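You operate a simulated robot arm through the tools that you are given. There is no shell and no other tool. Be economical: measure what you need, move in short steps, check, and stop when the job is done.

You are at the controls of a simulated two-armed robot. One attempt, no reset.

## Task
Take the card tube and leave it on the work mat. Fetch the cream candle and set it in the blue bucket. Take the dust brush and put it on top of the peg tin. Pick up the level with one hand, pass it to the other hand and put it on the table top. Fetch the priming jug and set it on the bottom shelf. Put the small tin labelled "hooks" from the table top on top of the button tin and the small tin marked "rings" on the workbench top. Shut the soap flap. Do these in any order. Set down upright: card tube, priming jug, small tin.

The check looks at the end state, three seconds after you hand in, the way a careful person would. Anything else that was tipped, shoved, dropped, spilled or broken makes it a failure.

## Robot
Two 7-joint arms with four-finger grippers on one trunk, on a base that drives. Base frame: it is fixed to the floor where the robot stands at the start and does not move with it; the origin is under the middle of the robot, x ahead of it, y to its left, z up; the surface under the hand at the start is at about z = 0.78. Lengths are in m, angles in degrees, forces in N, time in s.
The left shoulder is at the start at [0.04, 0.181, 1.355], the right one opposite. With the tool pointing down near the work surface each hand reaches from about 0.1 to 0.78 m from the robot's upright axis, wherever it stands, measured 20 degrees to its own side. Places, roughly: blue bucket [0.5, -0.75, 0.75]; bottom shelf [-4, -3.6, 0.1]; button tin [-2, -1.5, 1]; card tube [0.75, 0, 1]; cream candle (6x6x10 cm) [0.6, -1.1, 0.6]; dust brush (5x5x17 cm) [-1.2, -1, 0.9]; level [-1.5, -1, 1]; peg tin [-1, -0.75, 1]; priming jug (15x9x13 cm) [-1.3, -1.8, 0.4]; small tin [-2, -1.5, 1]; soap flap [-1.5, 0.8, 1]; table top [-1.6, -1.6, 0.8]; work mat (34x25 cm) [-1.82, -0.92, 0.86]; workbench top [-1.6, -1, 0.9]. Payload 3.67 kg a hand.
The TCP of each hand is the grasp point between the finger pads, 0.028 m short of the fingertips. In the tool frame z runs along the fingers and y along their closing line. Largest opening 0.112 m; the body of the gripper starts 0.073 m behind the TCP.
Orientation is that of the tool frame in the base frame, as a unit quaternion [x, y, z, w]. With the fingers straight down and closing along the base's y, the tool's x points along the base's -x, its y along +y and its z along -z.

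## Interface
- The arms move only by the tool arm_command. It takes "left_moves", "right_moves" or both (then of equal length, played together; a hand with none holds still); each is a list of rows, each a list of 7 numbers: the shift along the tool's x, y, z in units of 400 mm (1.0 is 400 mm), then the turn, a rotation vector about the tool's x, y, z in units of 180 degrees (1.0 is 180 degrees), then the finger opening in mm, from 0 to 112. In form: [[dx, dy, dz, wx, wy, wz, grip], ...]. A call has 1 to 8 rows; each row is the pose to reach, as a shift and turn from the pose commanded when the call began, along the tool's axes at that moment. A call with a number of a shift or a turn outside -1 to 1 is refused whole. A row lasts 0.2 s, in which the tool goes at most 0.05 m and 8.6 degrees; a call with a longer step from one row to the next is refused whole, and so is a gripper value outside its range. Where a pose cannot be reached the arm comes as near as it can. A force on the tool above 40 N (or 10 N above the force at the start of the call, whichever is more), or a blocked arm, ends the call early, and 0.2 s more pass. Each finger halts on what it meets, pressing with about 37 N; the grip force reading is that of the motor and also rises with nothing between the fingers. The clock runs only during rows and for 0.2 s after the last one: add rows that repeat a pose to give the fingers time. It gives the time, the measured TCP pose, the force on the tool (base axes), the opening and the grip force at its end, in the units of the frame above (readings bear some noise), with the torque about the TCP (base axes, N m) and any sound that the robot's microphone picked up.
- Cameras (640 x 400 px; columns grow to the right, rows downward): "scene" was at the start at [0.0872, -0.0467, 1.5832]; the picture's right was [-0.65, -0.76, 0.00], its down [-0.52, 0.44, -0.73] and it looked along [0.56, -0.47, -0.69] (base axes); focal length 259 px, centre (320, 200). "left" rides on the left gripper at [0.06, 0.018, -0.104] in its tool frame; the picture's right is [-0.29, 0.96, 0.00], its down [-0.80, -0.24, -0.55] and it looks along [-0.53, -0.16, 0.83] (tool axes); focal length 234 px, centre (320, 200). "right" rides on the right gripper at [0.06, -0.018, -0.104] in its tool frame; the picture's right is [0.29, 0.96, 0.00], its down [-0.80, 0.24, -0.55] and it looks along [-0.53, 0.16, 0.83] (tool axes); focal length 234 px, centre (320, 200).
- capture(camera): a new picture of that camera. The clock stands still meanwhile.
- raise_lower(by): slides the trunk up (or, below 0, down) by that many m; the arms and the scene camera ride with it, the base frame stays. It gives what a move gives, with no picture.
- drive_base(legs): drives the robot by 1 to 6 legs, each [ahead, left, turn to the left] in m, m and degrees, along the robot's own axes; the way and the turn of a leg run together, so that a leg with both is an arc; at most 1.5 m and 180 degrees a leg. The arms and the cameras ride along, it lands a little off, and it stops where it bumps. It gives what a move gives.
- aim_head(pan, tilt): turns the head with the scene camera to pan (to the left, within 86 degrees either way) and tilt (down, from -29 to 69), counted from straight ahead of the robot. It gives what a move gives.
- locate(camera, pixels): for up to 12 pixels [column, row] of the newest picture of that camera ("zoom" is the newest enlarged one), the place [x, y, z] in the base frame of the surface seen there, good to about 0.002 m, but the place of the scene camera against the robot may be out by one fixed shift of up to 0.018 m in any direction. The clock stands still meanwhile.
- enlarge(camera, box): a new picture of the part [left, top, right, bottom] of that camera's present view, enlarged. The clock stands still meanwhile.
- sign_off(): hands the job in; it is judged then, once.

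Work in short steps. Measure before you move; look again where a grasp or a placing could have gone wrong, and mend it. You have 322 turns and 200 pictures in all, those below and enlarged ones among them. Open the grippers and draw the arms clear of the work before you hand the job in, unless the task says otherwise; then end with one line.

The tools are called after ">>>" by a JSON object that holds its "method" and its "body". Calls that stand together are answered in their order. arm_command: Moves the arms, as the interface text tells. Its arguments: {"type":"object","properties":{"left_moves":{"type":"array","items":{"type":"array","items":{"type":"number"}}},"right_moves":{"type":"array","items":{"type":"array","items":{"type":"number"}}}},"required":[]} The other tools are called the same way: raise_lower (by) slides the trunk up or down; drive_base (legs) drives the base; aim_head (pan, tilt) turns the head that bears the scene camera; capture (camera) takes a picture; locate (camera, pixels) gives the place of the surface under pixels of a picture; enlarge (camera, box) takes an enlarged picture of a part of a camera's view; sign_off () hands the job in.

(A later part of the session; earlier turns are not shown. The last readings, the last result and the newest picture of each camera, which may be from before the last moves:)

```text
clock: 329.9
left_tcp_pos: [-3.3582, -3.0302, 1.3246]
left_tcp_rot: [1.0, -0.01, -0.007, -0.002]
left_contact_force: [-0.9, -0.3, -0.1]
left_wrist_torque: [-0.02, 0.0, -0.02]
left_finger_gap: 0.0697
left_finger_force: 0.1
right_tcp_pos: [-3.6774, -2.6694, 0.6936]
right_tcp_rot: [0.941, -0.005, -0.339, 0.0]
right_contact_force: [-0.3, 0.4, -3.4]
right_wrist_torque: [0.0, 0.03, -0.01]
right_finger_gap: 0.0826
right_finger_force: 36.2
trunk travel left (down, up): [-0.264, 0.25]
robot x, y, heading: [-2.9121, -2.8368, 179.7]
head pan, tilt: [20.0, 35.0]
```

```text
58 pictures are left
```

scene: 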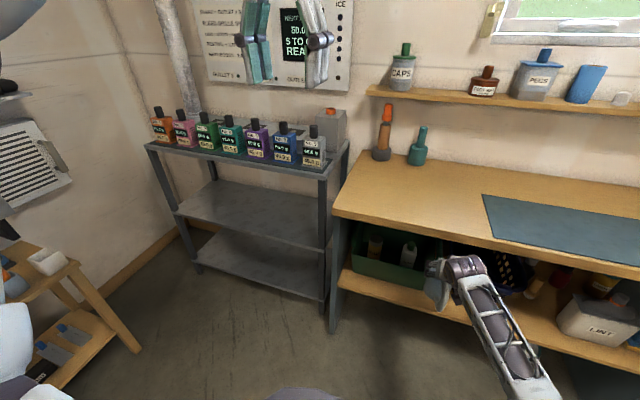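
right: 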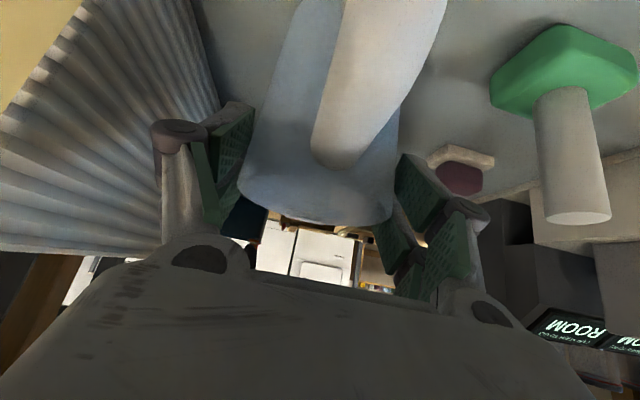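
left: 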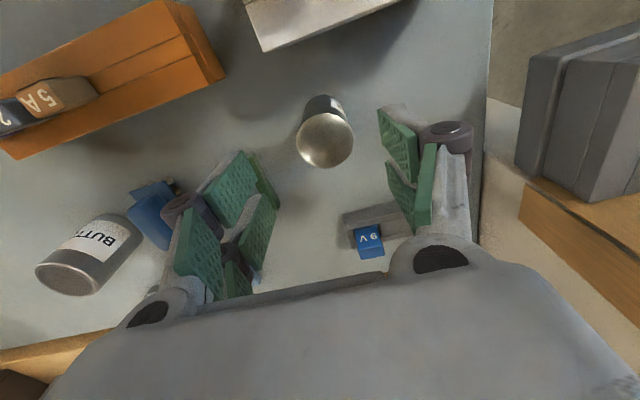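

I back off 0.15, strafe left 0.6 so the jug faces the shelf's right part, then lower the trunk.

>>> {"method": "drive_base", "body": {"legs": [[-0.15, 0, 0], [0, 0.6, 0]]}}

>>> {"method": "raise_lower", "body": {"by": -0.26}}

>>> {"method": "capture", "body": {"camera": "scene"}}

```text
clock: 334.4
left_tcp_pos: [-3.2068, -3.6273, 1.3248]
left_tcp_rot: [1.0, 0.011, -0.007, -0.001]
left_contact_force: [-1.5, 0.0, 0.4]
left_wrist_torque: [-0.08, -0.13, -0.02]
left_finger_gap: 0.0697
left_finger_force: 0.0
right_tcp_pos: [-3.538, -3.2795, 0.6918]
right_tcp_rot: [0.941, 0.015, -0.338, 0.006]
right_contact_force: [1.9, 1.5, -4.2]
right_wrist_torque: [-0.05, 0.09, 0.09]
right_finger_gap: 0.0822
right_finger_force: 37.0
trunk travel left (down, up): [-0.264, 0.25]
robot x, y, heading: [-2.7714, -3.4168, -178.2]
head pan, tilt: [20.0, 35.0]
```

```text
clock: 337.0
left_tcp_pos: [-3.2049, -3.6289, 1.0644]
left_tcp_rot: [1.0, 0.012, -0.007, -0.002]
left_contact_force: [0.9, -0.2, 0.7]
left_wrist_torque: [0.01, -0.03, 0.0]
left_finger_gap: 0.07
left_finger_force: 0.0
right_tcp_pos: [-3.5377, -3.2804, 0.4342]
right_tcp_rot: [0.941, 0.016, -0.339, 0.007]
right_contact_force: [0.0, 0.8, -3.1]
right_wrist_torque: [0.03, 0.03, 0.01]
right_finger_gap: 0.0825
right_finger_force: 37.0
trunk travel left (down, up): [-0.004, 0.51]
robot x, y, heading: [-2.7715, -3.4193, -178.3]
head pan, tilt: [20.0, 35.0]
```

```text
57 pictures are left
```

scene: 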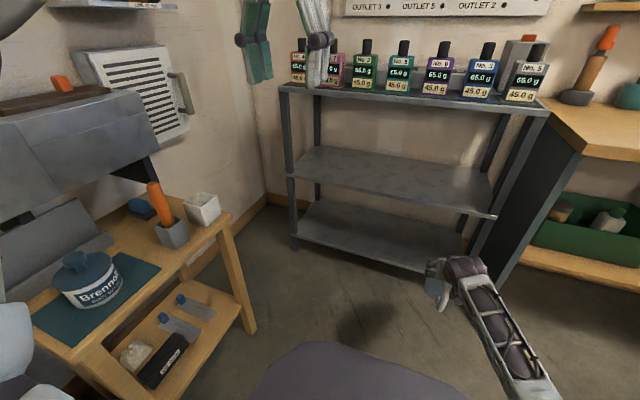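

The heading drifted 2.4° in the strafe; I look down-left to see whether the base touched something.

>>> {"method": "aim_head", "body": {"pan": 86, "tilt": 35}}

>>> {"method": "capture", "body": {"camera": "scene"}}

```text
clock: 338.4
left_tcp_pos: [-3.206, -3.6281, 1.0659]
left_tcp_rot: [1.0, 0.012, -0.006, -0.001]
left_contact_force: [-0.2, -0.1, 0.3]
left_wrist_torque: [-0.01, -0.01, 0.02]
left_finger_gap: 0.0703
left_finger_force: 0.0
right_tcp_pos: [-3.5366, -3.2813, 0.4331]
right_tcp_rot: [0.941, 0.015, -0.339, 0.006]
right_contact_force: [-0.6, -0.3, -4.0]
right_wrist_torque: [0.02, 0.04, -0.02]
right_finger_gap: 0.0824
right_finger_force: 37.5
trunk travel left (down, up): [-0.004, 0.51]
robot x, y, heading: [-2.7728, -3.4159, -178.2]
head pan, tilt: [85.9, 35.0]
```

```text
56 pictures are left
```

scene: 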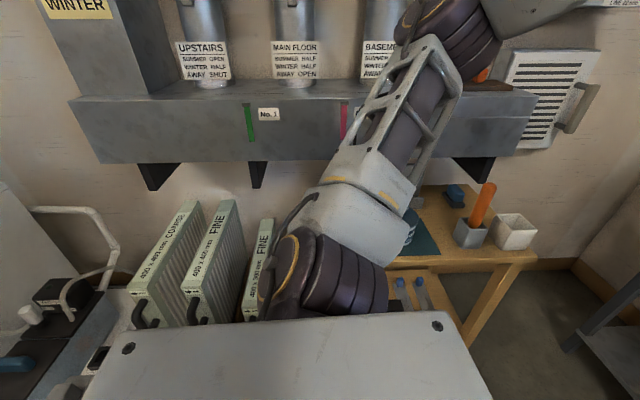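

>>> {"method": "locate", "body": {"camera": "scene", "pixels": [[265, 235], [250, 280], [290, 260], [320, 280], [215, 260], [160, 280], [340, 250], [430, 240], [275, 300]]}}

```text
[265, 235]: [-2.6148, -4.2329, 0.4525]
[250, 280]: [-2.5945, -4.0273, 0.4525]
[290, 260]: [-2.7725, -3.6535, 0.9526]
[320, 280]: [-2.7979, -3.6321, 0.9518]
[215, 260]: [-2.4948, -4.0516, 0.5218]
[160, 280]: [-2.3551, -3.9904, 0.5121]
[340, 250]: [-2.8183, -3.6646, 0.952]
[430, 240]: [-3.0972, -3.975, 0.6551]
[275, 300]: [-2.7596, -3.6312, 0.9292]
```

The filters and stool stand untouched (elbow is 0.4 m above them). I lower the jug 0.15 m in front of the shelf.

>>> {"method": "arm_command", "body": {"right_moves": [[0.06, 0, 0.072, 0, 0, 0, 60], [0.12, 0, 0.143, 0, 0, 0, 60], [0.18, 0, 0.215, 0, 0, 0, 60], [0.241, 0, 0.287, 0, 0, 0, 60], [0.241, 0, 0.287, 0, 0, 0, 60]]}}

>>> {"method": "aim_head", "body": {"pan": -5, "tilt": 40}}

>>> {"method": "capture", "body": {"camera": "scene"}}

```text
clock: 339.6
left_tcp_pos: [-3.2059, -3.6277, 1.0653]
left_tcp_rot: [1.0, 0.011, -0.007, -0.002]
left_contact_force: [-0.2, 1.5, -0.1]
left_wrist_torque: [-0.03, -0.01, 0.02]
left_finger_gap: 0.07
left_finger_force: 0.0
right_tcp_pos: [-3.5364, -3.281, 0.2831]
right_tcp_rot: [0.941, 0.015, -0.339, 0.006]
right_contact_force: [0.2, 0.2, -3.4]
right_wrist_torque: [-0.02, 0.04, -0.01]
right_finger_gap: 0.0824
right_finger_force: 36.9
trunk travel left (down, up): [-0.004, 0.51]
robot x, y, heading: [-2.7729, -3.4161, -178.3]
head pan, tilt: [85.9, 35.0]
```

```text
clock: 341.2
left_tcp_pos: [-3.2051, -3.6282, 1.0647]
left_tcp_rot: [1.0, 0.01, -0.006, -0.001]
left_contact_force: [0.4, 1.5, 0.9]
left_wrist_torque: [0.01, 0.0, -0.03]
left_finger_gap: 0.0703
left_finger_force: 0.1
right_tcp_pos: [-3.536, -3.2821, 0.2835]
right_tcp_rot: [0.941, 0.015, -0.338, 0.005]
right_contact_force: [-0.1, 0.0, -4.1]
right_wrist_torque: [0.01, 0.01, 0.0]
right_finger_gap: 0.082
right_finger_force: 37.1
trunk travel left (down, up): [-0.004, 0.51]
robot x, y, heading: [-2.772, -3.4151, -178.2]
head pan, tilt: [-5.0, 40.0]
```

```text
55 pictures are left
```

scene: 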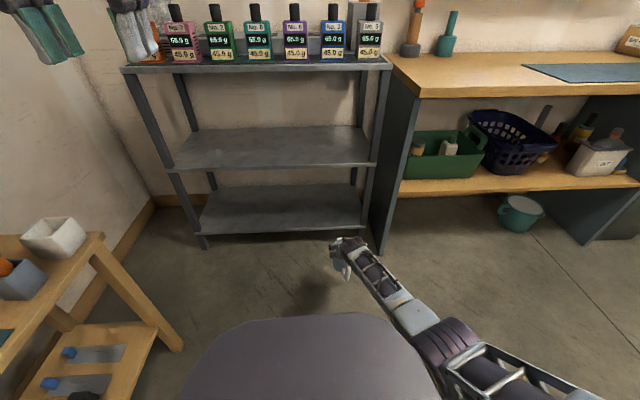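

>>> {"method": "capture", "body": {"camera": "right"}}

>>> {"method": "locate", "body": {"camera": "scene", "pixels": [[350, 228], [240, 228], [300, 200], [355, 200], [370, 250], [374, 160], [270, 163], [300, 142], [205, 228]]}}

```text
54 pictures are left
```

right: 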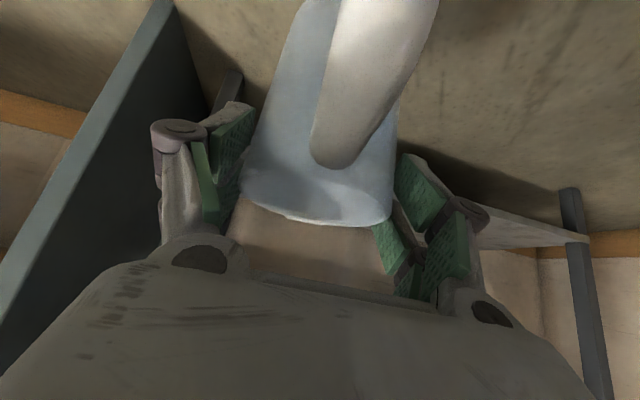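

```text
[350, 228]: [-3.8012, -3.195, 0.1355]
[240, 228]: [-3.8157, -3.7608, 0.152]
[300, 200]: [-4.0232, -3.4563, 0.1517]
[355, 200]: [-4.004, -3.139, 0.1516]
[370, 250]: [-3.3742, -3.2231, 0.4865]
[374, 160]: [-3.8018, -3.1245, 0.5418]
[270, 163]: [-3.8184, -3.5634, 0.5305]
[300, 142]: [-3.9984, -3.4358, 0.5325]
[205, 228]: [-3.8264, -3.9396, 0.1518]
```

>>> {"method": "locate", "body": {"camera": "right", "pixels": [[510, 225], [540, 232], [490, 215], [575, 230], [235, 90], [120, 150], [150, 60], [560, 238]]}}

```text
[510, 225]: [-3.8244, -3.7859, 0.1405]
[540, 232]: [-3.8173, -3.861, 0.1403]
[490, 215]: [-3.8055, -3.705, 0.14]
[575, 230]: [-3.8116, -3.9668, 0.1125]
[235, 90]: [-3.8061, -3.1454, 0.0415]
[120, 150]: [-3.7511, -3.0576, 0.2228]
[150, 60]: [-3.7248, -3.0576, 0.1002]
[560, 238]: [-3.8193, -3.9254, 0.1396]
```

Shelf surface z 0.1405, front edge x -3.80; jug bottom is at ~0.168. I drive ahead 0.385 m to bring the jug over the shelf.

>>> {"method": "drive_base", "body": {"legs": [[0.2, 0, 0], [0.185, 0, 0]]}}

>>> {"method": "capture", "body": {"camera": "scene"}}

```text
clock: 344.0
left_tcp_pos: [-3.5941, -3.6412, 1.0638]
left_tcp_rot: [1.0, 0.01, -0.006, -0.002]
left_contact_force: [0.1, -0.3, 0.5]
left_wrist_torque: [0.01, -0.06, -0.01]
left_finger_gap: 0.07
left_finger_force: 0.1
right_tcp_pos: [-3.921, -3.2924, 0.2845]
right_tcp_rot: [0.941, 0.015, -0.338, 0.007]
right_contact_force: [0.1, -0.9, -3.6]
right_wrist_torque: [-0.01, 0.03, 0.0]
right_finger_gap: 0.0821
right_finger_force: 36.9
trunk travel left (down, up): [-0.004, 0.51]
robot x, y, heading: [-3.1589, -3.4272, -178.4]
head pan, tilt: [-5.0, 40.0]
```

```text
53 pictures are left
```

scene: 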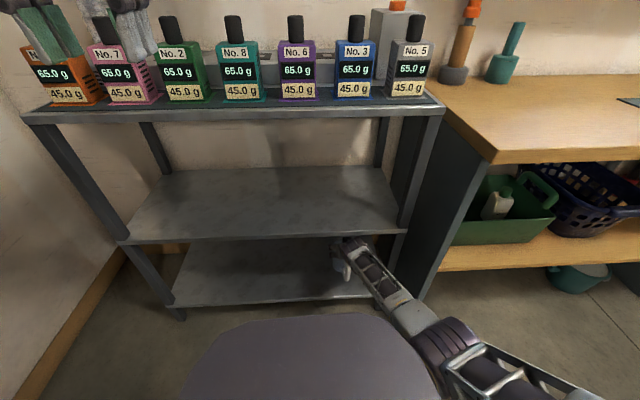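

Jug is over the bottom shelf. I lower 20 mm, then creep to contact.

>>> {"method": "arm_command", "body": {"right_moves": [[0.016, 0, 0.019, 0, 0, 0, 60], [0.032, 0, 0.038, 0, 0, 0, 60], [0.032, 0, 0.038, 0, 0, 0, 60]]}}

>>> {"method": "arm_command", "body": {"right_moves": [[0.0048, 0, 0.0057, 0, 0, 0, 60], [0.0064, 0, 0.0077, 0, 0, 0, 60]]}}

>>> {"method": "arm_command", "body": {"right_moves": [[0.0032, 0, 0.0038, 0, 0, 0, 60], [0.0048, 0, 0.0057, 0, 0, 0, 60]]}}

```text
clock: 344.8
left_tcp_pos: [-3.5936, -3.641, 1.065]
left_tcp_rot: [1.0, 0.01, -0.006, -0.002]
left_contact_force: [0.3, 0.6, -0.4]
left_wrist_torque: [0.02, -0.01, -0.02]
left_finger_gap: 0.0702
left_finger_force: 0.1
right_tcp_pos: [-3.9208, -3.2927, 0.264]
right_tcp_rot: [0.941, 0.014, -0.338, 0.005]
right_contact_force: [0.2, 0.2, -4.3]
right_wrist_torque: [0.01, 0.05, -0.02]
right_finger_gap: 0.0822
right_finger_force: 37.2
trunk travel left (down, up): [-0.004, 0.51]
robot x, y, heading: [-3.1585, -3.4301, -178.4]
head pan, tilt: [-5.0, 40.0]
```

```text
clock: 345.4
left_tcp_pos: [-3.5937, -3.6403, 1.0639]
left_tcp_rot: [1.0, 0.011, -0.006, -0.002]
left_contact_force: [-0.1, -0.6, 0.0]
left_wrist_torque: [-0.01, 0.0, 0.04]
left_finger_gap: 0.0701
left_finger_force: 0.0
right_tcp_pos: [-3.92, -3.2917, 0.2608]
right_tcp_rot: [0.941, 0.015, -0.338, 0.006]
right_contact_force: [-0.3, -0.3, -4.3]
right_wrist_torque: [-0.03, 0.06, 0.0]
right_finger_gap: 0.0823
right_finger_force: 37.0
trunk travel left (down, up): [-0.004, 0.51]
robot x, y, heading: [-3.1569, -3.4279, -178.4]
head pan, tilt: [-5.0, 40.0]
```

```text
clock: 346.0
left_tcp_pos: [-3.5916, -3.6406, 1.065]
left_tcp_rot: [1.0, 0.01, -0.007, -0.001]
left_contact_force: [-0.1, -0.1, -0.1]
left_wrist_torque: [0.02, -0.03, -0.03]
left_finger_gap: 0.0698
left_finger_force: 0.1
right_tcp_pos: [-3.922, -3.2922, 0.2568]
right_tcp_rot: [0.941, 0.015, -0.338, 0.006]
right_contact_force: [0.3, 0.3, -3.5]
right_wrist_torque: [-0.02, 0.03, -0.02]
right_finger_gap: 0.0822
right_finger_force: 36.9
trunk travel left (down, up): [-0.004, 0.51]
robot x, y, heading: [-3.1593, -3.4312, -178.2]
head pan, tilt: [-5.0, 40.0]
```

>>> {"method": "arm_command", "body": {"right_moves": [[0.0032, 0, 0.0038, 0, 0, 0, 60], [0.0048, 0, 0.0057, 0, 0, 0, 60]]}}

>>> {"method": "arm_command", "body": {"right_moves": [[0.0016, 0, 0.0019, 0, 0, 0, 60], [0.0032, 0, 0.0038, 0, 0, 0, 60]]}}

```text
clock: 346.6
left_tcp_pos: [-3.5924, -3.641, 1.0646]
left_tcp_rot: [1.0, 0.011, -0.007, -0.001]
left_contact_force: [-0.4, 0.1, 0.1]
left_wrist_torque: [0.03, 0.01, 0.01]
left_finger_gap: 0.07
left_finger_force: 0.0
right_tcp_pos: [-3.9223, -3.2931, 0.2541]
right_tcp_rot: [0.941, 0.014, -0.339, 0.005]
right_contact_force: [1.2, -0.7, -0.3]
right_wrist_torque: [0.07, -0.2, 0.01]
right_finger_gap: 0.0824
right_finger_force: 36.8
trunk travel left (down, up): [-0.004, 0.51]
robot x, y, heading: [-3.1595, -3.4305, -178.3]
head pan, tilt: [-5.0, 40.0]
```

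```text
clock: 347.2
left_tcp_pos: [-3.591, -3.6404, 1.0665]
left_tcp_rot: [1.0, 0.011, -0.007, -0.001]
left_contact_force: [0.0, 0.6, -0.5]
left_wrist_torque: [0.03, -0.03, 0.03]
left_finger_gap: 0.0703
left_finger_force: 0.0
right_tcp_pos: [-3.922, -3.2933, 0.2549]
right_tcp_rot: [0.94, 0.015, -0.34, 0.007]
right_contact_force: [3.6, 1.1, 10.8]
right_wrist_torque: [0.28, -0.64, 0.0]
right_finger_gap: 0.0821
right_finger_force: 37.2
trunk travel left (down, up): [-0.004, 0.51]
robot x, y, heading: [-3.1592, -3.4293, -178.2]
head pan, tilt: [-5.0, 40.0]
```

Touchdown (10.8 N). I open fully, draw back 0.1 m along the fingers, and look.

>>> {"method": "arm_command", "body": {"right_moves": [[0, 0, 0, 0, 0, 0, 95], [0, 0, 0, 0, 0, 0, 112], [0, 0, 0, 0, 0, 0, 112], [0, 0, -0.06, 0, 0, 0, 112], [0, 0, -0.13, 0, 0, 0, 112], [0, 0, -0.2, 0, 0, 0, 112], [0, 0, -0.27, 0, 0, 0, 112]]}}

>>> {"method": "capture", "body": {"camera": "right"}}

```text
clock: 348.8
left_tcp_pos: [-3.5927, -3.6395, 1.0653]
left_tcp_rot: [1.0, 0.01, -0.008, -0.001]
left_contact_force: [0.4, 0.2, -0.2]
left_wrist_torque: [0.02, -0.01, 0.02]
left_finger_gap: 0.0699
left_finger_force: 0.1
right_tcp_pos: [-3.8517, -3.2908, 0.3369]
right_tcp_rot: [0.941, 0.014, -0.339, 0.006]
right_contact_force: [0.3, 0.6, 0.8]
right_wrist_torque: [0.0, 0.05, 0.01]
right_finger_gap: 0.112
right_finger_force: 0.1
trunk travel left (down, up): [-0.004, 0.51]
robot x, y, heading: [-3.1575, -3.4306, -178.4]
head pan, tilt: [-5.0, 40.0]
```

```text
52 pictures are left
```

right: 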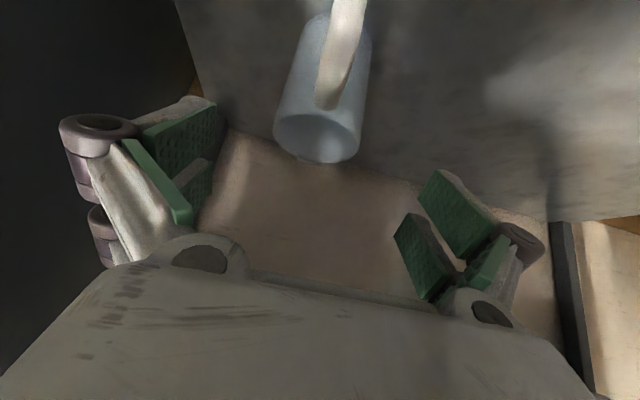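

The jug stands on the bottom shelf. I drive back 0.4 m clear, raise the trunk and take a confirming look.

>>> {"method": "drive_base", "body": {"legs": [[-0.4, 0, 0]]}}

>>> {"method": "raise_lower", "body": {"by": 0.4}}

>>> {"method": "enlarge", "body": {"camera": "scene", "box": [150, 80, 450, 300]}}

```text
clock: 351.4
left_tcp_pos: [-3.1907, -3.6278, 1.0659]
left_tcp_rot: [1.0, 0.011, -0.007, -0.001]
left_contact_force: [0.1, -0.1, -0.5]
left_wrist_torque: [-0.01, 0.01, 0.01]
left_finger_gap: 0.0703
left_finger_force: 0.0
right_tcp_pos: [-3.451, -3.2784, 0.3361]
right_tcp_rot: [0.941, 0.014, -0.339, 0.005]
right_contact_force: [-0.4, -0.1, -0.1]
right_wrist_torque: [0.01, -0.01, 0.01]
right_finger_gap: 0.1121
right_finger_force: 0.0
trunk travel left (down, up): [-0.004, 0.51]
robot x, y, heading: [-2.7572, -3.4162, -178.4]
head pan, tilt: [-5.0, 40.0]
```

```text
clock: 355.2
left_tcp_pos: [-3.1916, -3.6272, 1.4642]
left_tcp_rot: [1.0, 0.01, -0.006, -0.002]
left_contact_force: [-0.2, -0.4, 0.2]
left_wrist_torque: [0.01, -0.03, 0.01]
left_finger_gap: 0.0699
left_finger_force: 0.1
right_tcp_pos: [-3.4525, -3.2771, 0.7354]
right_tcp_rot: [0.941, 0.014, -0.338, 0.005]
right_contact_force: [-0.1, 0.1, -0.1]
right_wrist_torque: [0.01, -0.02, 0.01]
right_finger_gap: 0.1122
right_finger_force: 0.1
trunk travel left (down, up): [-0.404, 0.11]
robot x, y, heading: [-2.7562, -3.4134, -178.1]
head pan, tilt: [-5.0, 40.0]
```

```text
1.82 times, centred on (300, 190) of scene
```

zoom: 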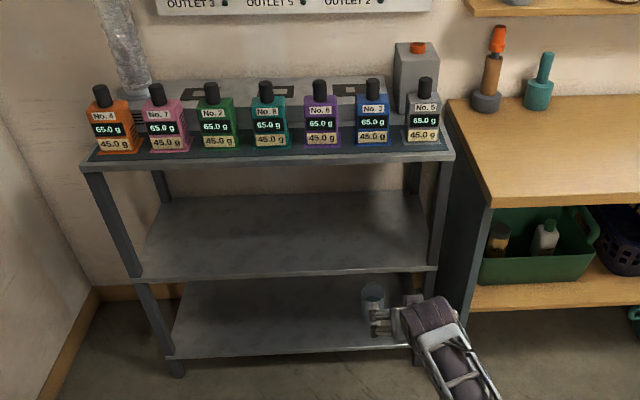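

Jug confirmed upright on the bottom shelf. Now back for RINGS: raise the trunk and right hand, return along the clear path and face the table.

>>> {"method": "raise_lower", "body": {"by": 0.11}}

>>> {"method": "arm_command", "body": {"right_moves": [[-0.07, 0, -0.08, 0, 0.02, 0, 100], [-0.14, 0, -0.16, 0, 0.04, 0, 90], [-0.21, 0, -0.24, 0, 0.06, 0, 80], [-0.28, 0, -0.32, 0, 0.0833, 0, 75], [-0.35, 0, -0.4, 0, 0.0833, 0, 75], [-0.42, 0, -0.48, 0, 0.0833, 0, 75], [-0.49, 0, -0.56, 0, 0.0833, 0, 75]]}}

>>> {"method": "drive_base", "body": {"legs": [[0, -0.55, 0], [-1.03, 0, 0], [0, 0, -92]]}}

>>> {"method": "aim_head", "body": {"pan": 5, "tilt": 35}}

>>> {"method": "capture", "body": {"camera": "scene"}}

```text
clock: 356.6
left_tcp_pos: [-3.1913, -3.6288, 1.5736]
left_tcp_rot: [1.0, 0.01, -0.007, -0.002]
left_contact_force: [0.8, -0.2, -0.7]
left_wrist_torque: [0.0, -0.01, 0.04]
left_finger_gap: 0.0701
left_finger_force: 0.0
right_tcp_pos: [-3.4514, -3.278, 0.8449]
right_tcp_rot: [0.941, 0.015, -0.338, 0.006]
right_contact_force: [-0.4, 0.6, 0.5]
right_wrist_torque: [0.02, 0.01, -0.03]
right_finger_gap: 0.1116
right_finger_force: 0.0
trunk travel left (down, up): [-0.514, 0.0]
robot x, y, heading: [-2.758, -3.418, -178.3]
head pan, tilt: [-5.0, 40.0]
```

```text
clock: 358.2
left_tcp_pos: [-3.1915, -3.6283, 1.5734]
left_tcp_rot: [1.0, 0.01, -0.007, -0.002]
left_contact_force: [0.4, 1.0, 0.4]
left_wrist_torque: [-0.02, 0.04, -0.02]
left_finger_gap: 0.0699
left_finger_force: 0.0
right_tcp_pos: [-3.4601, -3.278, 1.1425]
right_tcp_rot: [0.977, 0.016, -0.213, 0.005]
right_contact_force: [-0.8, -0.6, 0.5]
right_wrist_torque: [0.03, 0.0, -0.01]
right_finger_gap: 0.0751
right_finger_force: 0.0
trunk travel left (down, up): [-0.514, 0.0]
robot x, y, heading: [-2.7563, -3.4168, -178.3]
head pan, tilt: [-5.0, 40.0]
```

```text
clock: 370.9
left_tcp_pos: [-1.9317, -2.3991, 1.5753]
left_tcp_rot: [-0.704, 0.71, 0.005, 0.007]
left_contact_force: [0.8, 0.1, 0.1]
left_wrist_torque: [-0.01, -0.04, 0.02]
left_finger_gap: 0.0699
left_finger_force: 0.1
right_tcp_pos: [-1.5733, -2.1424, 1.1424]
right_tcp_rot: [-0.69, 0.691, 0.152, 0.15]
right_contact_force: [-0.8, 0.7, -1.0]
right_wrist_torque: [0.01, 0.02, 0.0]
right_finger_gap: 0.0749
right_finger_force: 0.1
trunk travel left (down, up): [-0.514, 0.0]
robot x, y, heading: [-1.7386, -2.8403, 89.8]
head pan, tilt: [-5.0, 40.0]
```

```text
clock: 371.6
left_tcp_pos: [-1.9312, -2.399, 1.5734]
left_tcp_rot: [-0.703, 0.711, 0.004, 0.007]
left_contact_force: [-1.3, -0.2, 0.4]
left_wrist_torque: [-0.03, -0.03, 0.01]
left_finger_gap: 0.0701
left_finger_force: 0.1
right_tcp_pos: [-1.5732, -2.1414, 1.1428]
right_tcp_rot: [-0.69, 0.691, 0.151, 0.15]
right_contact_force: [-0.6, 0.3, -1.0]
right_wrist_torque: [0.01, 0.0, -0.04]
right_finger_gap: 0.0747
right_finger_force: 0.1
trunk travel left (down, up): [-0.514, 0.0]
robot x, y, heading: [-1.7336, -2.8357, 89.8]
head pan, tilt: [5.0, 35.0]
```

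```text
50 pictures are left
```

scene: 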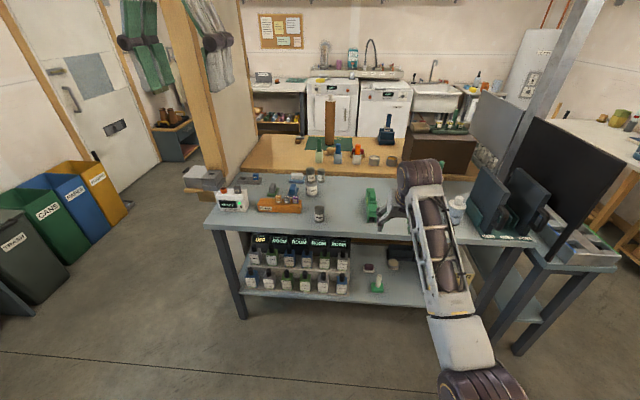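

RINGS is at (319,213). I also check whether the passage on the west side (between post and bins) is wide enough as a shorter way to the bench.

>>> {"method": "locate", "body": {"camera": "scene", "pixels": [[126, 215], [70, 262], [195, 185], [200, 200], [180, 160], [230, 140], [319, 207], [150, 230], [240, 315]]}}

```text
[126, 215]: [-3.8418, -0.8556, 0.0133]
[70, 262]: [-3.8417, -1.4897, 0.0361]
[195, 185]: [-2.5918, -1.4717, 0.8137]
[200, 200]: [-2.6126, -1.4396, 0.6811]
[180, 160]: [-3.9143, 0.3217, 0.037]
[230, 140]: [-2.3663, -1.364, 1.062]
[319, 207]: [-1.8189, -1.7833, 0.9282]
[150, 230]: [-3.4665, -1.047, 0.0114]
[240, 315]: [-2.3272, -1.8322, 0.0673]
```

The west passage is 1.2 m wide, good for later. Now I drive ahead 0.4 m and bring the left hand over RINGS.

>>> {"method": "drive_base", "body": {"legs": [[0.4, 0, 0]]}}

>>> {"method": "arm_command", "body": {"left_moves": [[-0.062, -0.025, 0.1, 0, 0, 0, 75], [-0.125, -0.05, 0.2, 0, 0, 0, 75], [-0.187, -0.075, 0.3, 0, 0, 0, 75], [-0.25, -0.1, 0.4, 0, 0, 0, 75], [-0.312, -0.125, 0.5, 0, 0, 0, 75], [-0.375, -0.15, 0.6, 0, 0, 0, 75], [-0.437, -0.175, 0.7, 0, 0, 0, 75], [-0.5, -0.2, 0.8, 0, 0, 0, 75]]}}

>>> {"method": "capture", "body": {"camera": "left"}}

```text
clock: 374.2
left_tcp_pos: [-1.9313, -1.9995, 1.5758]
left_tcp_rot: [-0.703, 0.711, 0.004, 0.007]
left_contact_force: [-1.1, 0.3, 0.9]
left_wrist_torque: [0.05, -0.02, 0.01]
left_finger_gap: 0.07
left_finger_force: 0.1
right_tcp_pos: [-1.5716, -1.7416, 1.1427]
right_tcp_rot: [0.691, -0.691, -0.152, -0.151]
right_contact_force: [0.4, -0.9, 0.5]
right_wrist_torque: [-0.03, 0.02, 0.02]
right_finger_gap: 0.0753
right_finger_force: 0.1
trunk travel left (down, up): [-0.514, 0.0]
robot x, y, heading: [-1.7318, -2.4391, 89.8]
head pan, tilt: [5.0, 35.0]
```

```text
clock: 376.0
left_tcp_pos: [-1.8469, -1.791, 1.2569]
left_tcp_rot: [-0.704, 0.711, 0.004, 0.006]
left_contact_force: [-0.1, -0.2, 0.0]
left_wrist_torque: [-0.01, 0.01, 0.0]
left_finger_gap: 0.075
left_finger_force: 0.1
right_tcp_pos: [-1.5721, -1.7394, 1.1411]
right_tcp_rot: [0.691, -0.691, -0.151, -0.15]
right_contact_force: [0.2, -0.3, -0.1]
right_wrist_torque: [0.01, 0.04, -0.01]
right_finger_gap: 0.0753
right_finger_force: 0.1
trunk travel left (down, up): [-0.514, 0.0]
robot x, y, heading: [-1.7313, -2.4392, 89.8]
head pan, tilt: [5.0, 35.0]
```

```text
49 pictures are left
```

left: 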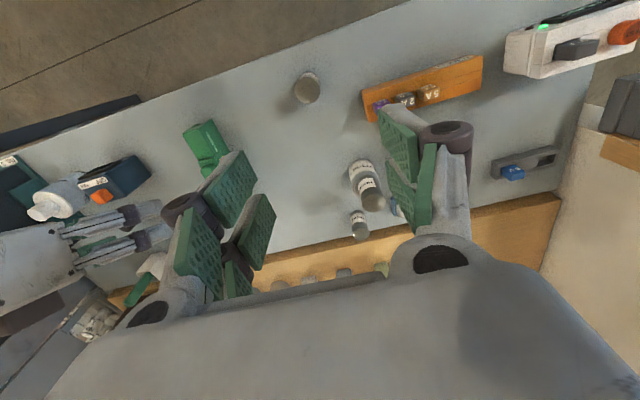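

>>> {"method": "locate", "body": {"camera": "left", "pixels": [[307, 88], [297, 88], [317, 88], [307, 78], [307, 98], [360, 95], [345, 200]]}}

```text
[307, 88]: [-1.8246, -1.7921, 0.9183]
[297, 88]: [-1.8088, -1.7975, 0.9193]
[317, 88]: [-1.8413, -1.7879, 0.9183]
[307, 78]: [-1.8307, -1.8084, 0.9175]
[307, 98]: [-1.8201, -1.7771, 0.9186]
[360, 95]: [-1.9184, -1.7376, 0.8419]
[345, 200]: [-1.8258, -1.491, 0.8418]
```

RINGS centre (-1.825,-1.7925). I descend to TCP z 0.885.

>>> {"method": "arm_command", "body": {"left_moves": [[0.004, -0.055, 0.1, 0, 0, 0, 75], [0.004, -0.055, 0.22, 0, 0, 0, 75], [0.004, -0.055, 0.34, 0, 0, 0, 75], [0.004, -0.055, 0.46, 0, 0, 0, 75], [0.004, -0.055, 0.58, 0, 0, 0, 75], [0.004, -0.055, 0.7, 0, 0, 0, 75], [0.004, -0.055, 0.82, 0, 0, 0, 75], [0.004, -0.055, 0.93, 0, 0, 0, 75]]}}

>>> {"method": "capture", "body": {"camera": "left"}}

```text
clock: 377.8
left_tcp_pos: [-1.8231, -1.7891, 0.8836]
left_tcp_rot: [-0.703, 0.711, 0.003, 0.006]
left_contact_force: [0.3, -0.1, 0.9]
left_wrist_torque: [0.01, -0.02, -0.01]
left_finger_gap: 0.075
left_finger_force: 0.1
right_tcp_pos: [-1.574, -1.7395, 1.1436]
right_tcp_rot: [0.691, -0.691, -0.151, -0.15]
right_contact_force: [0.1, -0.3, 0.5]
right_wrist_torque: [-0.02, 0.01, 0.04]
right_finger_gap: 0.075
right_finger_force: 0.0
trunk travel left (down, up): [-0.514, 0.0]
robot x, y, heading: [-1.7324, -2.4382, 89.7]
head pan, tilt: [5.0, 35.0]
```

```text
48 pictures are left
```

left: 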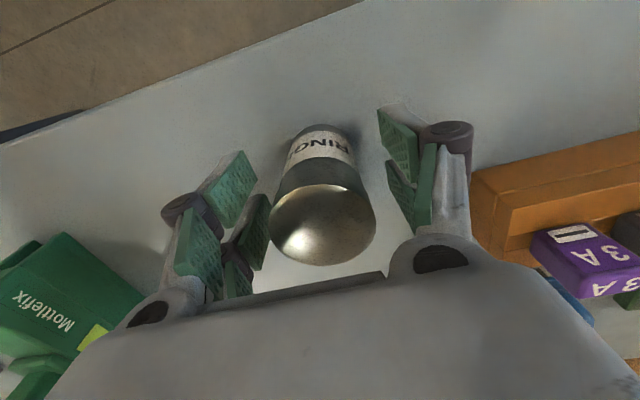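

RINGS is centred. I close and lift.

>>> {"method": "arm_command", "body": {"left_moves": [[0, 0, 0, 0, 0, 0, 50], [0, 0, 0, 0, 0, 0, 25], [0, 0, 0, 0, 0, 0, 25], [0, 0, -0.1, 0, 0, 0, 25], [0, 0, -0.22, 0, 0, 0, 25], [0, 0, -0.34, 0, 0, 0, 25], [0, 0, -0.46, 0, 0, 0, 25], [0, 0, -0.58, 0, 0, 0, 25]]}}

>>> {"method": "arm_command", "body": {"left_moves": [[0.1, 0, -0.06, 0, 0, 0, 25], [0.2, 0, -0.12, 0, 0, 0, 25], [0.3, 0, -0.18, 0, 0, 0, 25], [0.4, 0, -0.24, 0, 0, 0, 25]]}}

>>> {"method": "capture", "body": {"camera": "scene"}}

```text
clock: 379.6
left_tcp_pos: [-1.8231, -1.7931, 1.1193]
left_tcp_rot: [-0.704, 0.711, 0.004, 0.006]
left_contact_force: [0.1, -0.9, -2.4]
left_wrist_torque: [0.0, 0.01, -0.03]
left_finger_gap: 0.0407
left_finger_force: 36.4
right_tcp_pos: [-1.5735, -1.7415, 1.1434]
right_tcp_rot: [0.691, -0.691, -0.152, -0.15]
right_contact_force: [0.9, 0.1, 0.8]
right_wrist_torque: [0.05, -0.03, -0.03]
right_finger_gap: 0.0751
right_finger_force: 0.0
trunk travel left (down, up): [-0.514, 0.0]
robot x, y, heading: [-1.7291, -2.4374, 89.7]
head pan, tilt: [5.0, 35.0]
```

```text
clock: 380.6
left_tcp_pos: [-1.8263, -1.9563, 1.2117]
left_tcp_rot: [-0.704, 0.71, 0.004, 0.006]
left_contact_force: [0.1, 0.2, -0.7]
left_wrist_torque: [0.01, 0.0, 0.03]
left_finger_gap: 0.0405
left_finger_force: 37.3
right_tcp_pos: [-1.5732, -1.7412, 1.1442]
right_tcp_rot: [0.691, -0.69, -0.152, -0.15]
right_contact_force: [-0.6, -1.0, 0.5]
right_wrist_torque: [0.01, 0.0, 0.0]
right_finger_gap: 0.0747
right_finger_force: 0.0
trunk travel left (down, up): [-0.514, 0.0]
robot x, y, heading: [-1.7325, -2.4394, 89.9]
head pan, tilt: [5.0, 35.0]
```

```text
47 pictures are left
```

scene: 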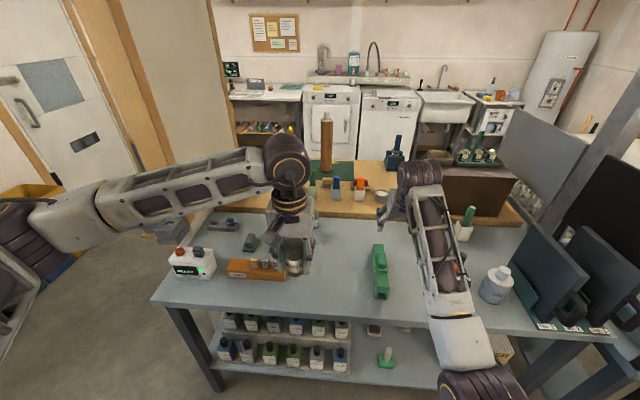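

RINGS is held. I back off, strafe west to x≈-3.05 keeping the heading, then drive north through the west passage.

>>> {"method": "drive_base", "body": {"legs": [[-0.4, 0, 0], [0, 1.32, 0]]}}

>>> {"method": "aim_head", "body": {"pan": 0, "tilt": 30}}

>>> {"method": "capture", "body": {"camera": "scene"}}

```text
clock: 389.5
left_tcp_pos: [-3.1439, -2.3527, 1.2111]
left_tcp_rot: [-0.704, 0.71, 0.004, 0.006]
left_contact_force: [-0.2, 0.1, -0.4]
left_wrist_torque: [-0.02, -0.01, 0.0]
left_finger_gap: 0.0405
left_finger_force: 36.9
right_tcp_pos: [-2.8935, -2.1384, 1.1427]
right_tcp_rot: [0.693, -0.689, -0.152, -0.151]
right_contact_force: [0.0, -1.0, 0.4]
right_wrist_torque: [-0.02, 0.0, -0.02]
right_finger_gap: 0.0747
right_finger_force: 0.0
trunk travel left (down, up): [-0.514, 0.0]
robot x, y, heading: [-3.0483, -2.8362, 90.2]
head pan, tilt: [5.0, 35.0]
```

```text
clock: 390.2
left_tcp_pos: [-3.1457, -2.3536, 1.2118]
left_tcp_rot: [-0.705, 0.71, 0.003, 0.006]
left_contact_force: [0.2, 0.4, -1.5]
left_wrist_torque: [-0.04, 0.0, 0.01]
left_finger_gap: 0.0405
left_finger_force: 37.1
right_tcp_pos: [-2.8935, -2.138, 1.1438]
right_tcp_rot: [0.692, -0.69, -0.152, -0.149]
right_contact_force: [-0.3, 0.5, -0.9]
right_wrist_torque: [0.0, 0.0, -0.03]
right_finger_gap: 0.0749
right_finger_force: 0.0
trunk travel left (down, up): [-0.514, 0.0]
robot x, y, heading: [-3.0506, -2.838, 90.2]
head pan, tilt: [0.0, 30.0]
```

```text
46 pictures are left
```

scene: 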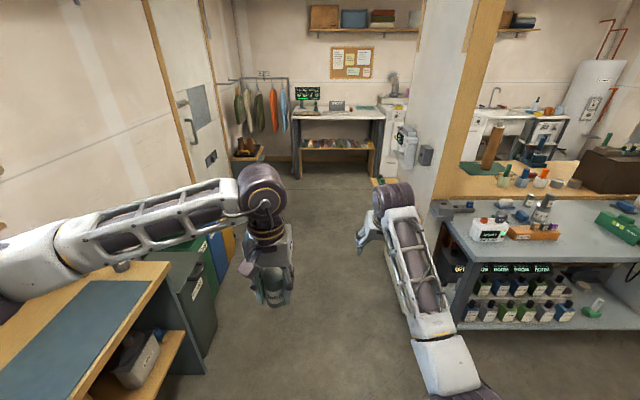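

>>> {"method": "locate", "body": {"camera": "scene", "pixels": [[405, 145], [427, 155], [445, 210], [210, 300], [300, 175], [235, 250], [350, 150]]}}

```text
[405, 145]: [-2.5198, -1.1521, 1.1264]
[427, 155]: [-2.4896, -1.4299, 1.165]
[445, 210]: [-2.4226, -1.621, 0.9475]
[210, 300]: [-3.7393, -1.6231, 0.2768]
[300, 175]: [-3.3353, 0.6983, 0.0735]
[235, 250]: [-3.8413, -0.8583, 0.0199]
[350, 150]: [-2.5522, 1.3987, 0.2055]
```

Passage spans x -3.74…-2.52. I drive north 2.55 m, then turn right to face east.

>>> {"method": "drive_base", "body": {"legs": [[0, 0.08, 0], [1.4, 0, 0], [1.15, 0, 0]]}}

>>> {"method": "drive_base", "body": {"legs": [[0, 0, -90]]}}

>>> {"method": "aim_head", "body": {"pan": -25, "tilt": 35}}

>>> {"method": "capture", "body": {"camera": "scene"}}

```text
clock: 403.7
left_tcp_pos: [-3.2038, 0.1942, 1.2116]
left_tcp_rot: [-0.699, 0.715, 0.004, 0.006]
left_contact_force: [0.7, -0.3, -1.0]
left_wrist_torque: [-0.01, 0.0, 0.0]
left_finger_gap: 0.0403
left_finger_force: 37.0
right_tcp_pos: [-2.95, 0.4064, 1.1421]
right_tcp_rot: [-0.687, 0.695, 0.151, 0.152]
right_contact_force: [-0.4, 0.2, 0.3]
right_wrist_torque: [0.02, -0.02, -0.01]
right_finger_gap: 0.075
right_finger_force: 0.1
trunk travel left (down, up): [-0.514, 0.0]
robot x, y, heading: [-3.1157, -0.2885, 89.1]
head pan, tilt: [0.0, 30.0]
```

```text
clock: 408.2
left_tcp_pos: [-2.6334, -0.1947, 1.212]
left_tcp_rot: [0.003, 1.0, -0.002, 0.007]
left_contact_force: [0.2, 0.6, -1.4]
left_wrist_torque: [-0.01, 0.01, 0.01]
left_finger_gap: 0.0408
left_finger_force: 36.9
right_tcp_pos: [-2.419, -0.4469, 1.143]
right_tcp_rot: [-0.002, 0.977, 0.001, 0.213]
right_contact_force: [0.9, -0.3, -0.6]
right_wrist_torque: [-0.01, 0.0, 0.0]
right_finger_gap: 0.0751
right_finger_force: 0.1
trunk travel left (down, up): [-0.514, 0.0]
robot x, y, heading: [-3.1125, -0.292, 0.4]
head pan, tilt: [0.0, 30.0]
```

```text
clock: 409.1
left_tcp_pos: [-2.6335, -0.1949, 1.2115]
left_tcp_rot: [0.003, 1.0, -0.002, 0.007]
left_contact_force: [-0.7, 0.4, -1.4]
left_wrist_torque: [0.03, 0.02, -0.02]
left_finger_gap: 0.0406
left_finger_force: 36.8
right_tcp_pos: [-2.4197, -0.4491, 1.1431]
right_tcp_rot: [-0.002, 0.977, 0.002, 0.213]
right_contact_force: [0.1, -1.1, 0.3]
right_wrist_torque: [0.0, -0.02, -0.03]
right_finger_gap: 0.0751
right_finger_force: 0.0
trunk travel left (down, up): [-0.514, 0.0]
robot x, y, heading: [-3.1181, -0.2894, -0.1]
head pan, tilt: [-25.0, 35.0]
```

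```text
45 pictures are left
```

scene: 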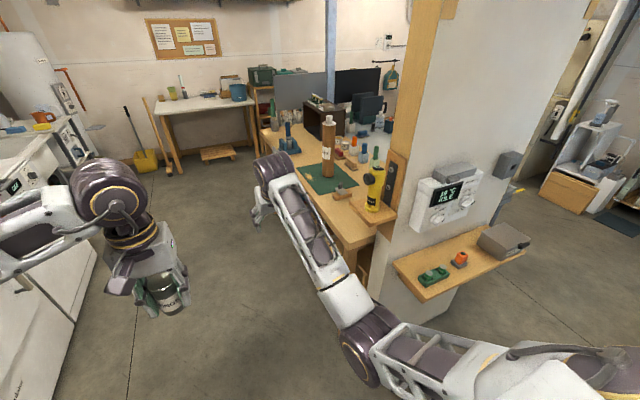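

The right arm is close to the post's small shelves, so I strafe left 0.3 m to mid-aisle before driving east.

>>> {"method": "drive_base", "body": {"legs": [[0, 0.3, 0], [1.15, 0, 0]]}}

>>> {"method": "drive_base", "body": {"legs": [[0, 0, -90]]}}

>>> {"method": "aim_head", "body": {"pan": 5, "tilt": 42}}

>>> {"method": "capture", "body": {"camera": "scene"}}

```text
clock: 416.9
left_tcp_pos: [-1.4834, 0.104, 1.2119]
left_tcp_rot: [0.004, 1.0, -0.002, 0.008]
left_contact_force: [-0.9, 0.3, -1.0]
left_wrist_torque: [-0.01, -0.01, 0.05]
left_finger_gap: 0.0405
left_finger_force: 36.7
right_tcp_pos: [-1.2684, -0.1473, 1.1432]
right_tcp_rot: [-0.001, 0.977, 0.001, 0.213]
right_contact_force: [0.3, -0.2, -0.7]
right_wrist_torque: [0.0, 0.0, 0.01]
right_finger_gap: 0.0749
right_finger_force: 0.0
trunk travel left (down, up): [-0.514, 0.0]
robot x, y, heading: [-1.9639, 0.0089, -0.1]
head pan, tilt: [-25.0, 35.0]
```

```text
clock: 421.5
left_tcp_pos: [-1.8729, -0.4726, 1.2121]
left_tcp_rot: [0.71, 0.704, -0.006, 0.004]
left_contact_force: [0.8, -0.1, -1.1]
left_wrist_torque: [0.01, 0.01, -0.05]
left_finger_gap: 0.0408
left_finger_force: 37.3
right_tcp_pos: [-2.1245, -0.6877, 1.1431]
right_tcp_rot: [0.69, 0.691, -0.15, 0.152]
right_contact_force: [-0.2, 1.0, -0.5]
right_wrist_torque: [0.0, 0.01, -0.01]
right_finger_gap: 0.0749
right_finger_force: 0.1
trunk travel left (down, up): [-0.514, 0.0]
robot x, y, heading: [-1.9651, 0.0102, -90.2]
head pan, tilt: [-25.0, 35.0]
```

```text
clock: 422.4
left_tcp_pos: [-1.8726, -0.4728, 1.2117]
left_tcp_rot: [0.71, 0.704, -0.006, 0.003]
left_contact_force: [-0.8, 0.0, -0.6]
left_wrist_torque: [0.01, -0.04, -0.03]
left_finger_gap: 0.0406
left_finger_force: 37.0
right_tcp_pos: [-2.1252, -0.6879, 1.1436]
right_tcp_rot: [0.69, 0.692, -0.15, 0.152]
right_contact_force: [0.3, -0.6, 0.8]
right_wrist_torque: [0.01, 0.02, 0.01]
right_finger_gap: 0.0751
right_finger_force: 0.1
trunk travel left (down, up): [-0.514, 0.0]
robot x, y, heading: [-1.9667, 0.0083, -89.9]
head pan, tilt: [5.0, 42.0]
```

```text
44 pictures are left
```

scene: 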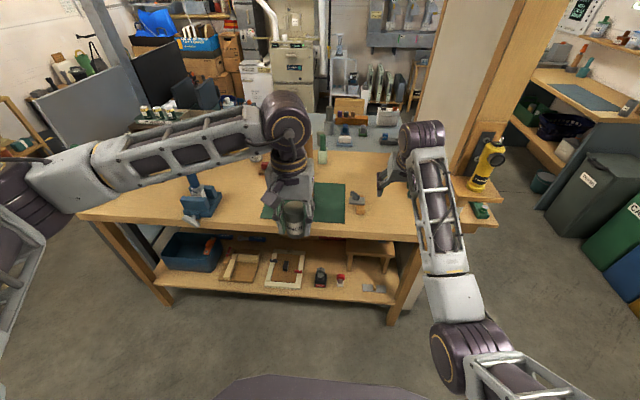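

I retract the right hand (to keep clear of the tube), then shift the base left/ahead so the left hand can reach a free spot at about (-1.56,-0.87).

>>> {"method": "arm_command", "body": {"right_moves": [[0.05, 0, -0.09, 0, 0, 0, 75], [0.1, 0, -0.18, 0, 0, 0, 75], [0.15, 0, -0.28, 0, 0, 0, 75], [0.2, 0, -0.37, 0, 0, 0, 75], [0.25, 0, -0.46, 0, 0, 0, 75], [0.296, 0, -0.55, 0, 0, 0, 75]]}}

>>> {"method": "drive_base", "body": {"legs": [[0, 0.27, 0], [0.2, 0, 0]]}}

>>> {"method": "capture", "body": {"camera": "left"}}

```text
clock: 423.6
left_tcp_pos: [-1.874, -0.4731, 1.2113]
left_tcp_rot: [0.711, 0.703, -0.005, 0.003]
left_contact_force: [-0.2, -0.2, -1.7]
left_wrist_torque: [0.0, 0.0, 0.01]
left_finger_gap: 0.0404
left_finger_force: 37.2
right_tcp_pos: [-2.1969, -0.5903, 1.2209]
right_tcp_rot: [0.704, 0.667, -0.214, 0.116]
right_contact_force: [-0.2, -0.4, -0.1]
right_wrist_torque: [0.01, -0.02, -0.01]
right_finger_gap: 0.0748
right_finger_force: 0.1
right hand out of reach, approached as far as the arm can: row 3, 4, 5
trunk travel left (down, up): [-0.514, 0.0]
robot x, y, heading: [-1.9672, 0.0105, -90.1]
head pan, tilt: [5.0, 42.0]
stopped in row 5 (right hand): the arm was blocked; the commanded pose is now the measured one
```

```text
clock: 426.7
left_tcp_pos: [-1.6051, -0.6702, 1.2125]
left_tcp_rot: [0.711, 0.703, -0.006, 0.004]
left_contact_force: [-0.2, 0.6, -1.0]
left_wrist_torque: [-0.05, 0.0, -0.02]
left_finger_gap: 0.0404
left_finger_force: 36.9
right_tcp_pos: [-1.9257, -0.7867, 1.2234]
right_tcp_rot: [0.704, 0.666, -0.216, 0.116]
right_contact_force: [-0.3, 0.0, -0.8]
right_wrist_torque: [0.0, 0.0, -0.02]
right_finger_gap: 0.0747
right_finger_force: 0.1
trunk travel left (down, up): [-0.514, 0.0]
robot x, y, heading: [-1.6978, -0.1899, -89.9]
head pan, tilt: [5.0, 42.0]
```

```text
43 pictures are left
```

left: 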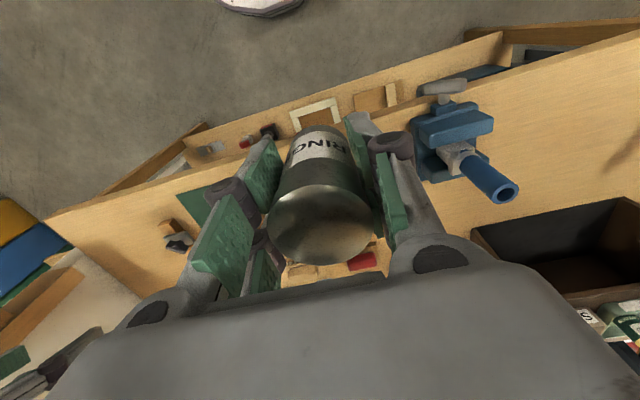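

>>> {"method": "arm_command", "body": {"left_moves": [[-0.1, 0.03, 0, 0, 0, 0, 25], [-0.2, 0.06, 0, 0, 0, 0, 25], [-0.3, 0.09, 0, 0, 0, 0, 25], [-0.4, 0.11, 0, 0, 0, 0, 25], [-0.475, 0.11, 0.05, 0, 0, 0, 25]]}}

>>> {"method": "enlarge", "body": {"camera": "scene", "box": [150, 130, 430, 300]}}

```text
clock: 427.9
left_tcp_pos: [-1.5633, -0.8645, 1.194]
left_tcp_rot: [0.711, 0.703, -0.005, 0.003]
left_contact_force: [0.3, -0.6, -1.8]
left_wrist_torque: [0.02, 0.01, 0.03]
left_finger_gap: 0.0406
left_finger_force: 37.3
right_tcp_pos: [-1.9264, -0.7899, 1.2211]
right_tcp_rot: [0.705, 0.666, -0.215, 0.114]
right_contact_force: [-0.1, -0.1, -0.1]
right_wrist_torque: [-0.01, 0.03, 0.0]
right_finger_gap: 0.0749
right_finger_force: 0.0
trunk travel left (down, up): [-0.514, 0.0]
robot x, y, heading: [-1.6954, -0.1874, -89.6]
head pan, tilt: [5.0, 42.0]
```

```text
2.29 times, centred on (290, 215) of scene
```

zoom: 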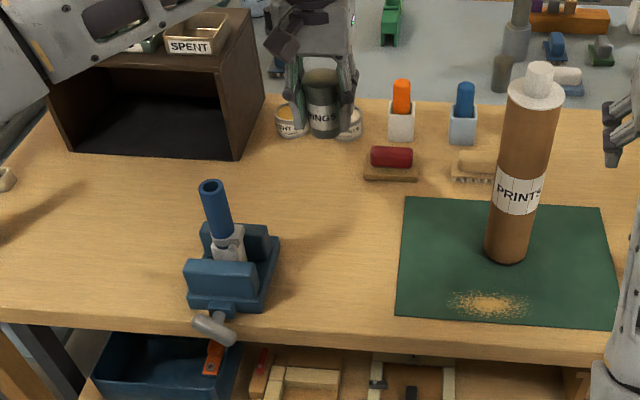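

The spot between vise and mat is free. I lower to z≈0.925, then creep to contact.

>>> {"method": "arm_command", "body": {"left_moves": [[0, 0, 0.12, 0, 0, 0, 25], [0, 0, 0.24, 0, 0, 0, 25], [0, 0, 0.36, 0, 0, 0, 25], [0, 0, 0.48, 0, 0, 0, 25], [0, 0, 0.6, 0, 0, 0, 25], [0, 0, 0.68, 0, 0, 0, 25], [0, 0, 0.68, 0, 0, 0, 25]]}}

>>> {"method": "arm_command", "body": {"left_moves": [[0, 0, 0.01, 0, 0, 0, 25], [0, 0, 0.0175, 0, 0, 0, 25], [0, 0, 0.0175, 0, 0, 0, 25]]}}

>>> {"method": "arm_command", "body": {"left_moves": [[0, 0, 0.005, 0, 0, 0, 25], [0, 0, 0.0075, 0, 0, 0, 25]]}}

```text
clock: 429.5
left_tcp_pos: [-1.5617, -0.866, 0.9201]
left_tcp_rot: [0.711, 0.703, -0.007, 0.005]
left_contact_force: [0.3, -0.7, -0.6]
left_wrist_torque: [-0.04, 0.0, -0.01]
left_finger_gap: 0.0407
left_finger_force: 37.2
right_tcp_pos: [-1.9254, -0.7891, 1.221]
right_tcp_rot: [0.705, 0.666, -0.215, 0.114]
right_contact_force: [-0.2, 0.1, 0.5]
right_wrist_torque: [0.01, -0.01, 0.03]
right_finger_gap: 0.0748
right_finger_force: 0.1
trunk travel left (down, up): [-0.514, 0.0]
robot x, y, heading: [-1.6939, -0.1863, -89.9]
head pan, tilt: [5.0, 42.0]
```

```text
clock: 430.3
left_tcp_pos: [-1.5626, -0.8657, 0.9147]
left_tcp_rot: [0.71, 0.704, -0.006, 0.003]
left_contact_force: [-0.2, 0.3, -2.0]
left_wrist_torque: [0.02, -0.01, 0.02]
left_finger_gap: 0.0405
left_finger_force: 37.0
right_tcp_pos: [-1.9271, -0.7894, 1.2216]
right_tcp_rot: [0.705, 0.667, -0.215, 0.114]
right_contact_force: [0.1, -1.2, -0.5]
right_wrist_torque: [0.0, 0.02, 0.0]
right_finger_gap: 0.0748
right_finger_force: 0.0
trunk travel left (down, up): [-0.514, 0.0]
robot x, y, heading: [-1.7024, -0.1903, -89.8]
head pan, tilt: [5.0, 42.0]
```

```text
clock: 430.9
left_tcp_pos: [-1.5628, -0.8667, 0.9122]
left_tcp_rot: [0.711, 0.703, -0.006, 0.004]
left_contact_force: [0.4, 0.6, -1.6]
left_wrist_torque: [0.01, -0.02, -0.02]
left_finger_gap: 0.0409
left_finger_force: 37.0
right_tcp_pos: [-1.9253, -0.7893, 1.2211]
right_tcp_rot: [0.704, 0.667, -0.215, 0.115]
right_contact_force: [0.9, 0.7, -0.8]
right_wrist_torque: [0.01, 0.01, 0.03]
right_finger_gap: 0.075
right_finger_force: 0.1
trunk travel left (down, up): [-0.514, 0.0]
robot x, y, heading: [-1.6975, -0.1878, -89.9]
head pan, tilt: [5.0, 42.0]
```

>>> {"method": "arm_command", "body": {"left_moves": [[0, 0, 0.005, 0, 0, 0, 25], [0, 0, 0.0075, 0, 0, 0, 25]]}}

>>> {"method": "arm_command", "body": {"left_moves": [[0, 0, 0.003, 0, 0, 0, 25], [0, 0, 0.0065, 0, 0, 0, 25]]}}

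```text
clock: 431.5
left_tcp_pos: [-1.562, -0.8669, 0.9096]
left_tcp_rot: [0.711, 0.703, -0.006, 0.004]
left_contact_force: [-0.6, -0.1, -1.1]
left_wrist_torque: [-0.01, 0.01, 0.0]
left_finger_gap: 0.0406
left_finger_force: 37.2
right_tcp_pos: [-1.9266, -0.7898, 1.2214]
right_tcp_rot: [0.704, 0.667, -0.215, 0.115]
right_contact_force: [0.7, 0.5, -0.4]
right_wrist_torque: [0.04, 0.01, 0.02]
right_finger_gap: 0.075
right_finger_force: 0.1
trunk travel left (down, up): [-0.514, 0.0]
robot x, y, heading: [-1.6925, -0.193, -90.1]
head pan, tilt: [5.0, 42.0]
```

```text
clock: 432.1
left_tcp_pos: [-1.5628, -0.8666, 0.9059]
left_tcp_rot: [0.71, 0.704, -0.006, 0.003]
left_contact_force: [0.4, 0.1, -1.4]
left_wrist_torque: [0.01, 0.0, -0.02]
left_finger_gap: 0.0405
left_finger_force: 36.9
right_tcp_pos: [-1.9261, -0.7889, 1.2214]
right_tcp_rot: [0.704, 0.667, -0.214, 0.115]
right_contact_force: [0.0, -0.1, 0.6]
right_wrist_torque: [0.0, -0.01, 0.03]
right_finger_gap: 0.0748
right_finger_force: 0.1
trunk travel left (down, up): [-0.514, 0.0]
robot x, y, heading: [-1.6966, -0.189, -90.1]
head pan, tilt: [5.0, 42.0]
```

>>> {"method": "arm_command", "body": {"left_moves": [[0, 0, 0.003, 0, 0, 0, 25], [0, 0, 0.0055, 0, 0, 0, 25]]}}

>>> {"method": "arm_command", "body": {"left_moves": [[0, 0, 0.003, 0, 0, 0, 25], [0, 0, 0.005, 0, 0, 0, 25]]}}

```text
clock: 432.7
left_tcp_pos: [-1.5612, -0.8668, 0.9046]
left_tcp_rot: [0.711, 0.703, -0.007, 0.003]
left_contact_force: [0.1, -0.7, -0.7]
left_wrist_torque: [-0.01, -0.04, -0.01]
left_finger_gap: 0.0404
left_finger_force: 37.3
right_tcp_pos: [-1.9257, -0.7889, 1.2216]
right_tcp_rot: [0.705, 0.667, -0.215, 0.115]
right_contact_force: [0.0, 0.2, 0.4]
right_wrist_torque: [0.0, 0.0, 0.06]
right_finger_gap: 0.0749
right_finger_force: 0.1
trunk travel left (down, up): [-0.514, 0.0]
robot x, y, heading: [-1.6967, -0.1885, -89.9]
head pan, tilt: [5.0, 42.0]
```

```text
clock: 433.3
left_tcp_pos: [-1.5626, -0.8664, 0.9039]
left_tcp_rot: [0.711, 0.703, -0.007, 0.003]
left_contact_force: [1.8, 0.7, 10.7]
left_wrist_torque: [0.09, -0.17, 0.01]
left_finger_gap: 0.0406
left_finger_force: 36.9
right_tcp_pos: [-1.926, -0.7874, 1.222]
right_tcp_rot: [0.704, 0.667, -0.215, 0.116]
right_contact_force: [1.0, 0.6, -0.3]
right_wrist_torque: [-0.02, -0.02, -0.01]
right_finger_gap: 0.075
right_finger_force: 0.1
trunk travel left (down, up): [-0.514, 0.0]
robot x, y, heading: [-1.6973, -0.1913, -90.1]
head pan, tilt: [5.0, 42.0]
```

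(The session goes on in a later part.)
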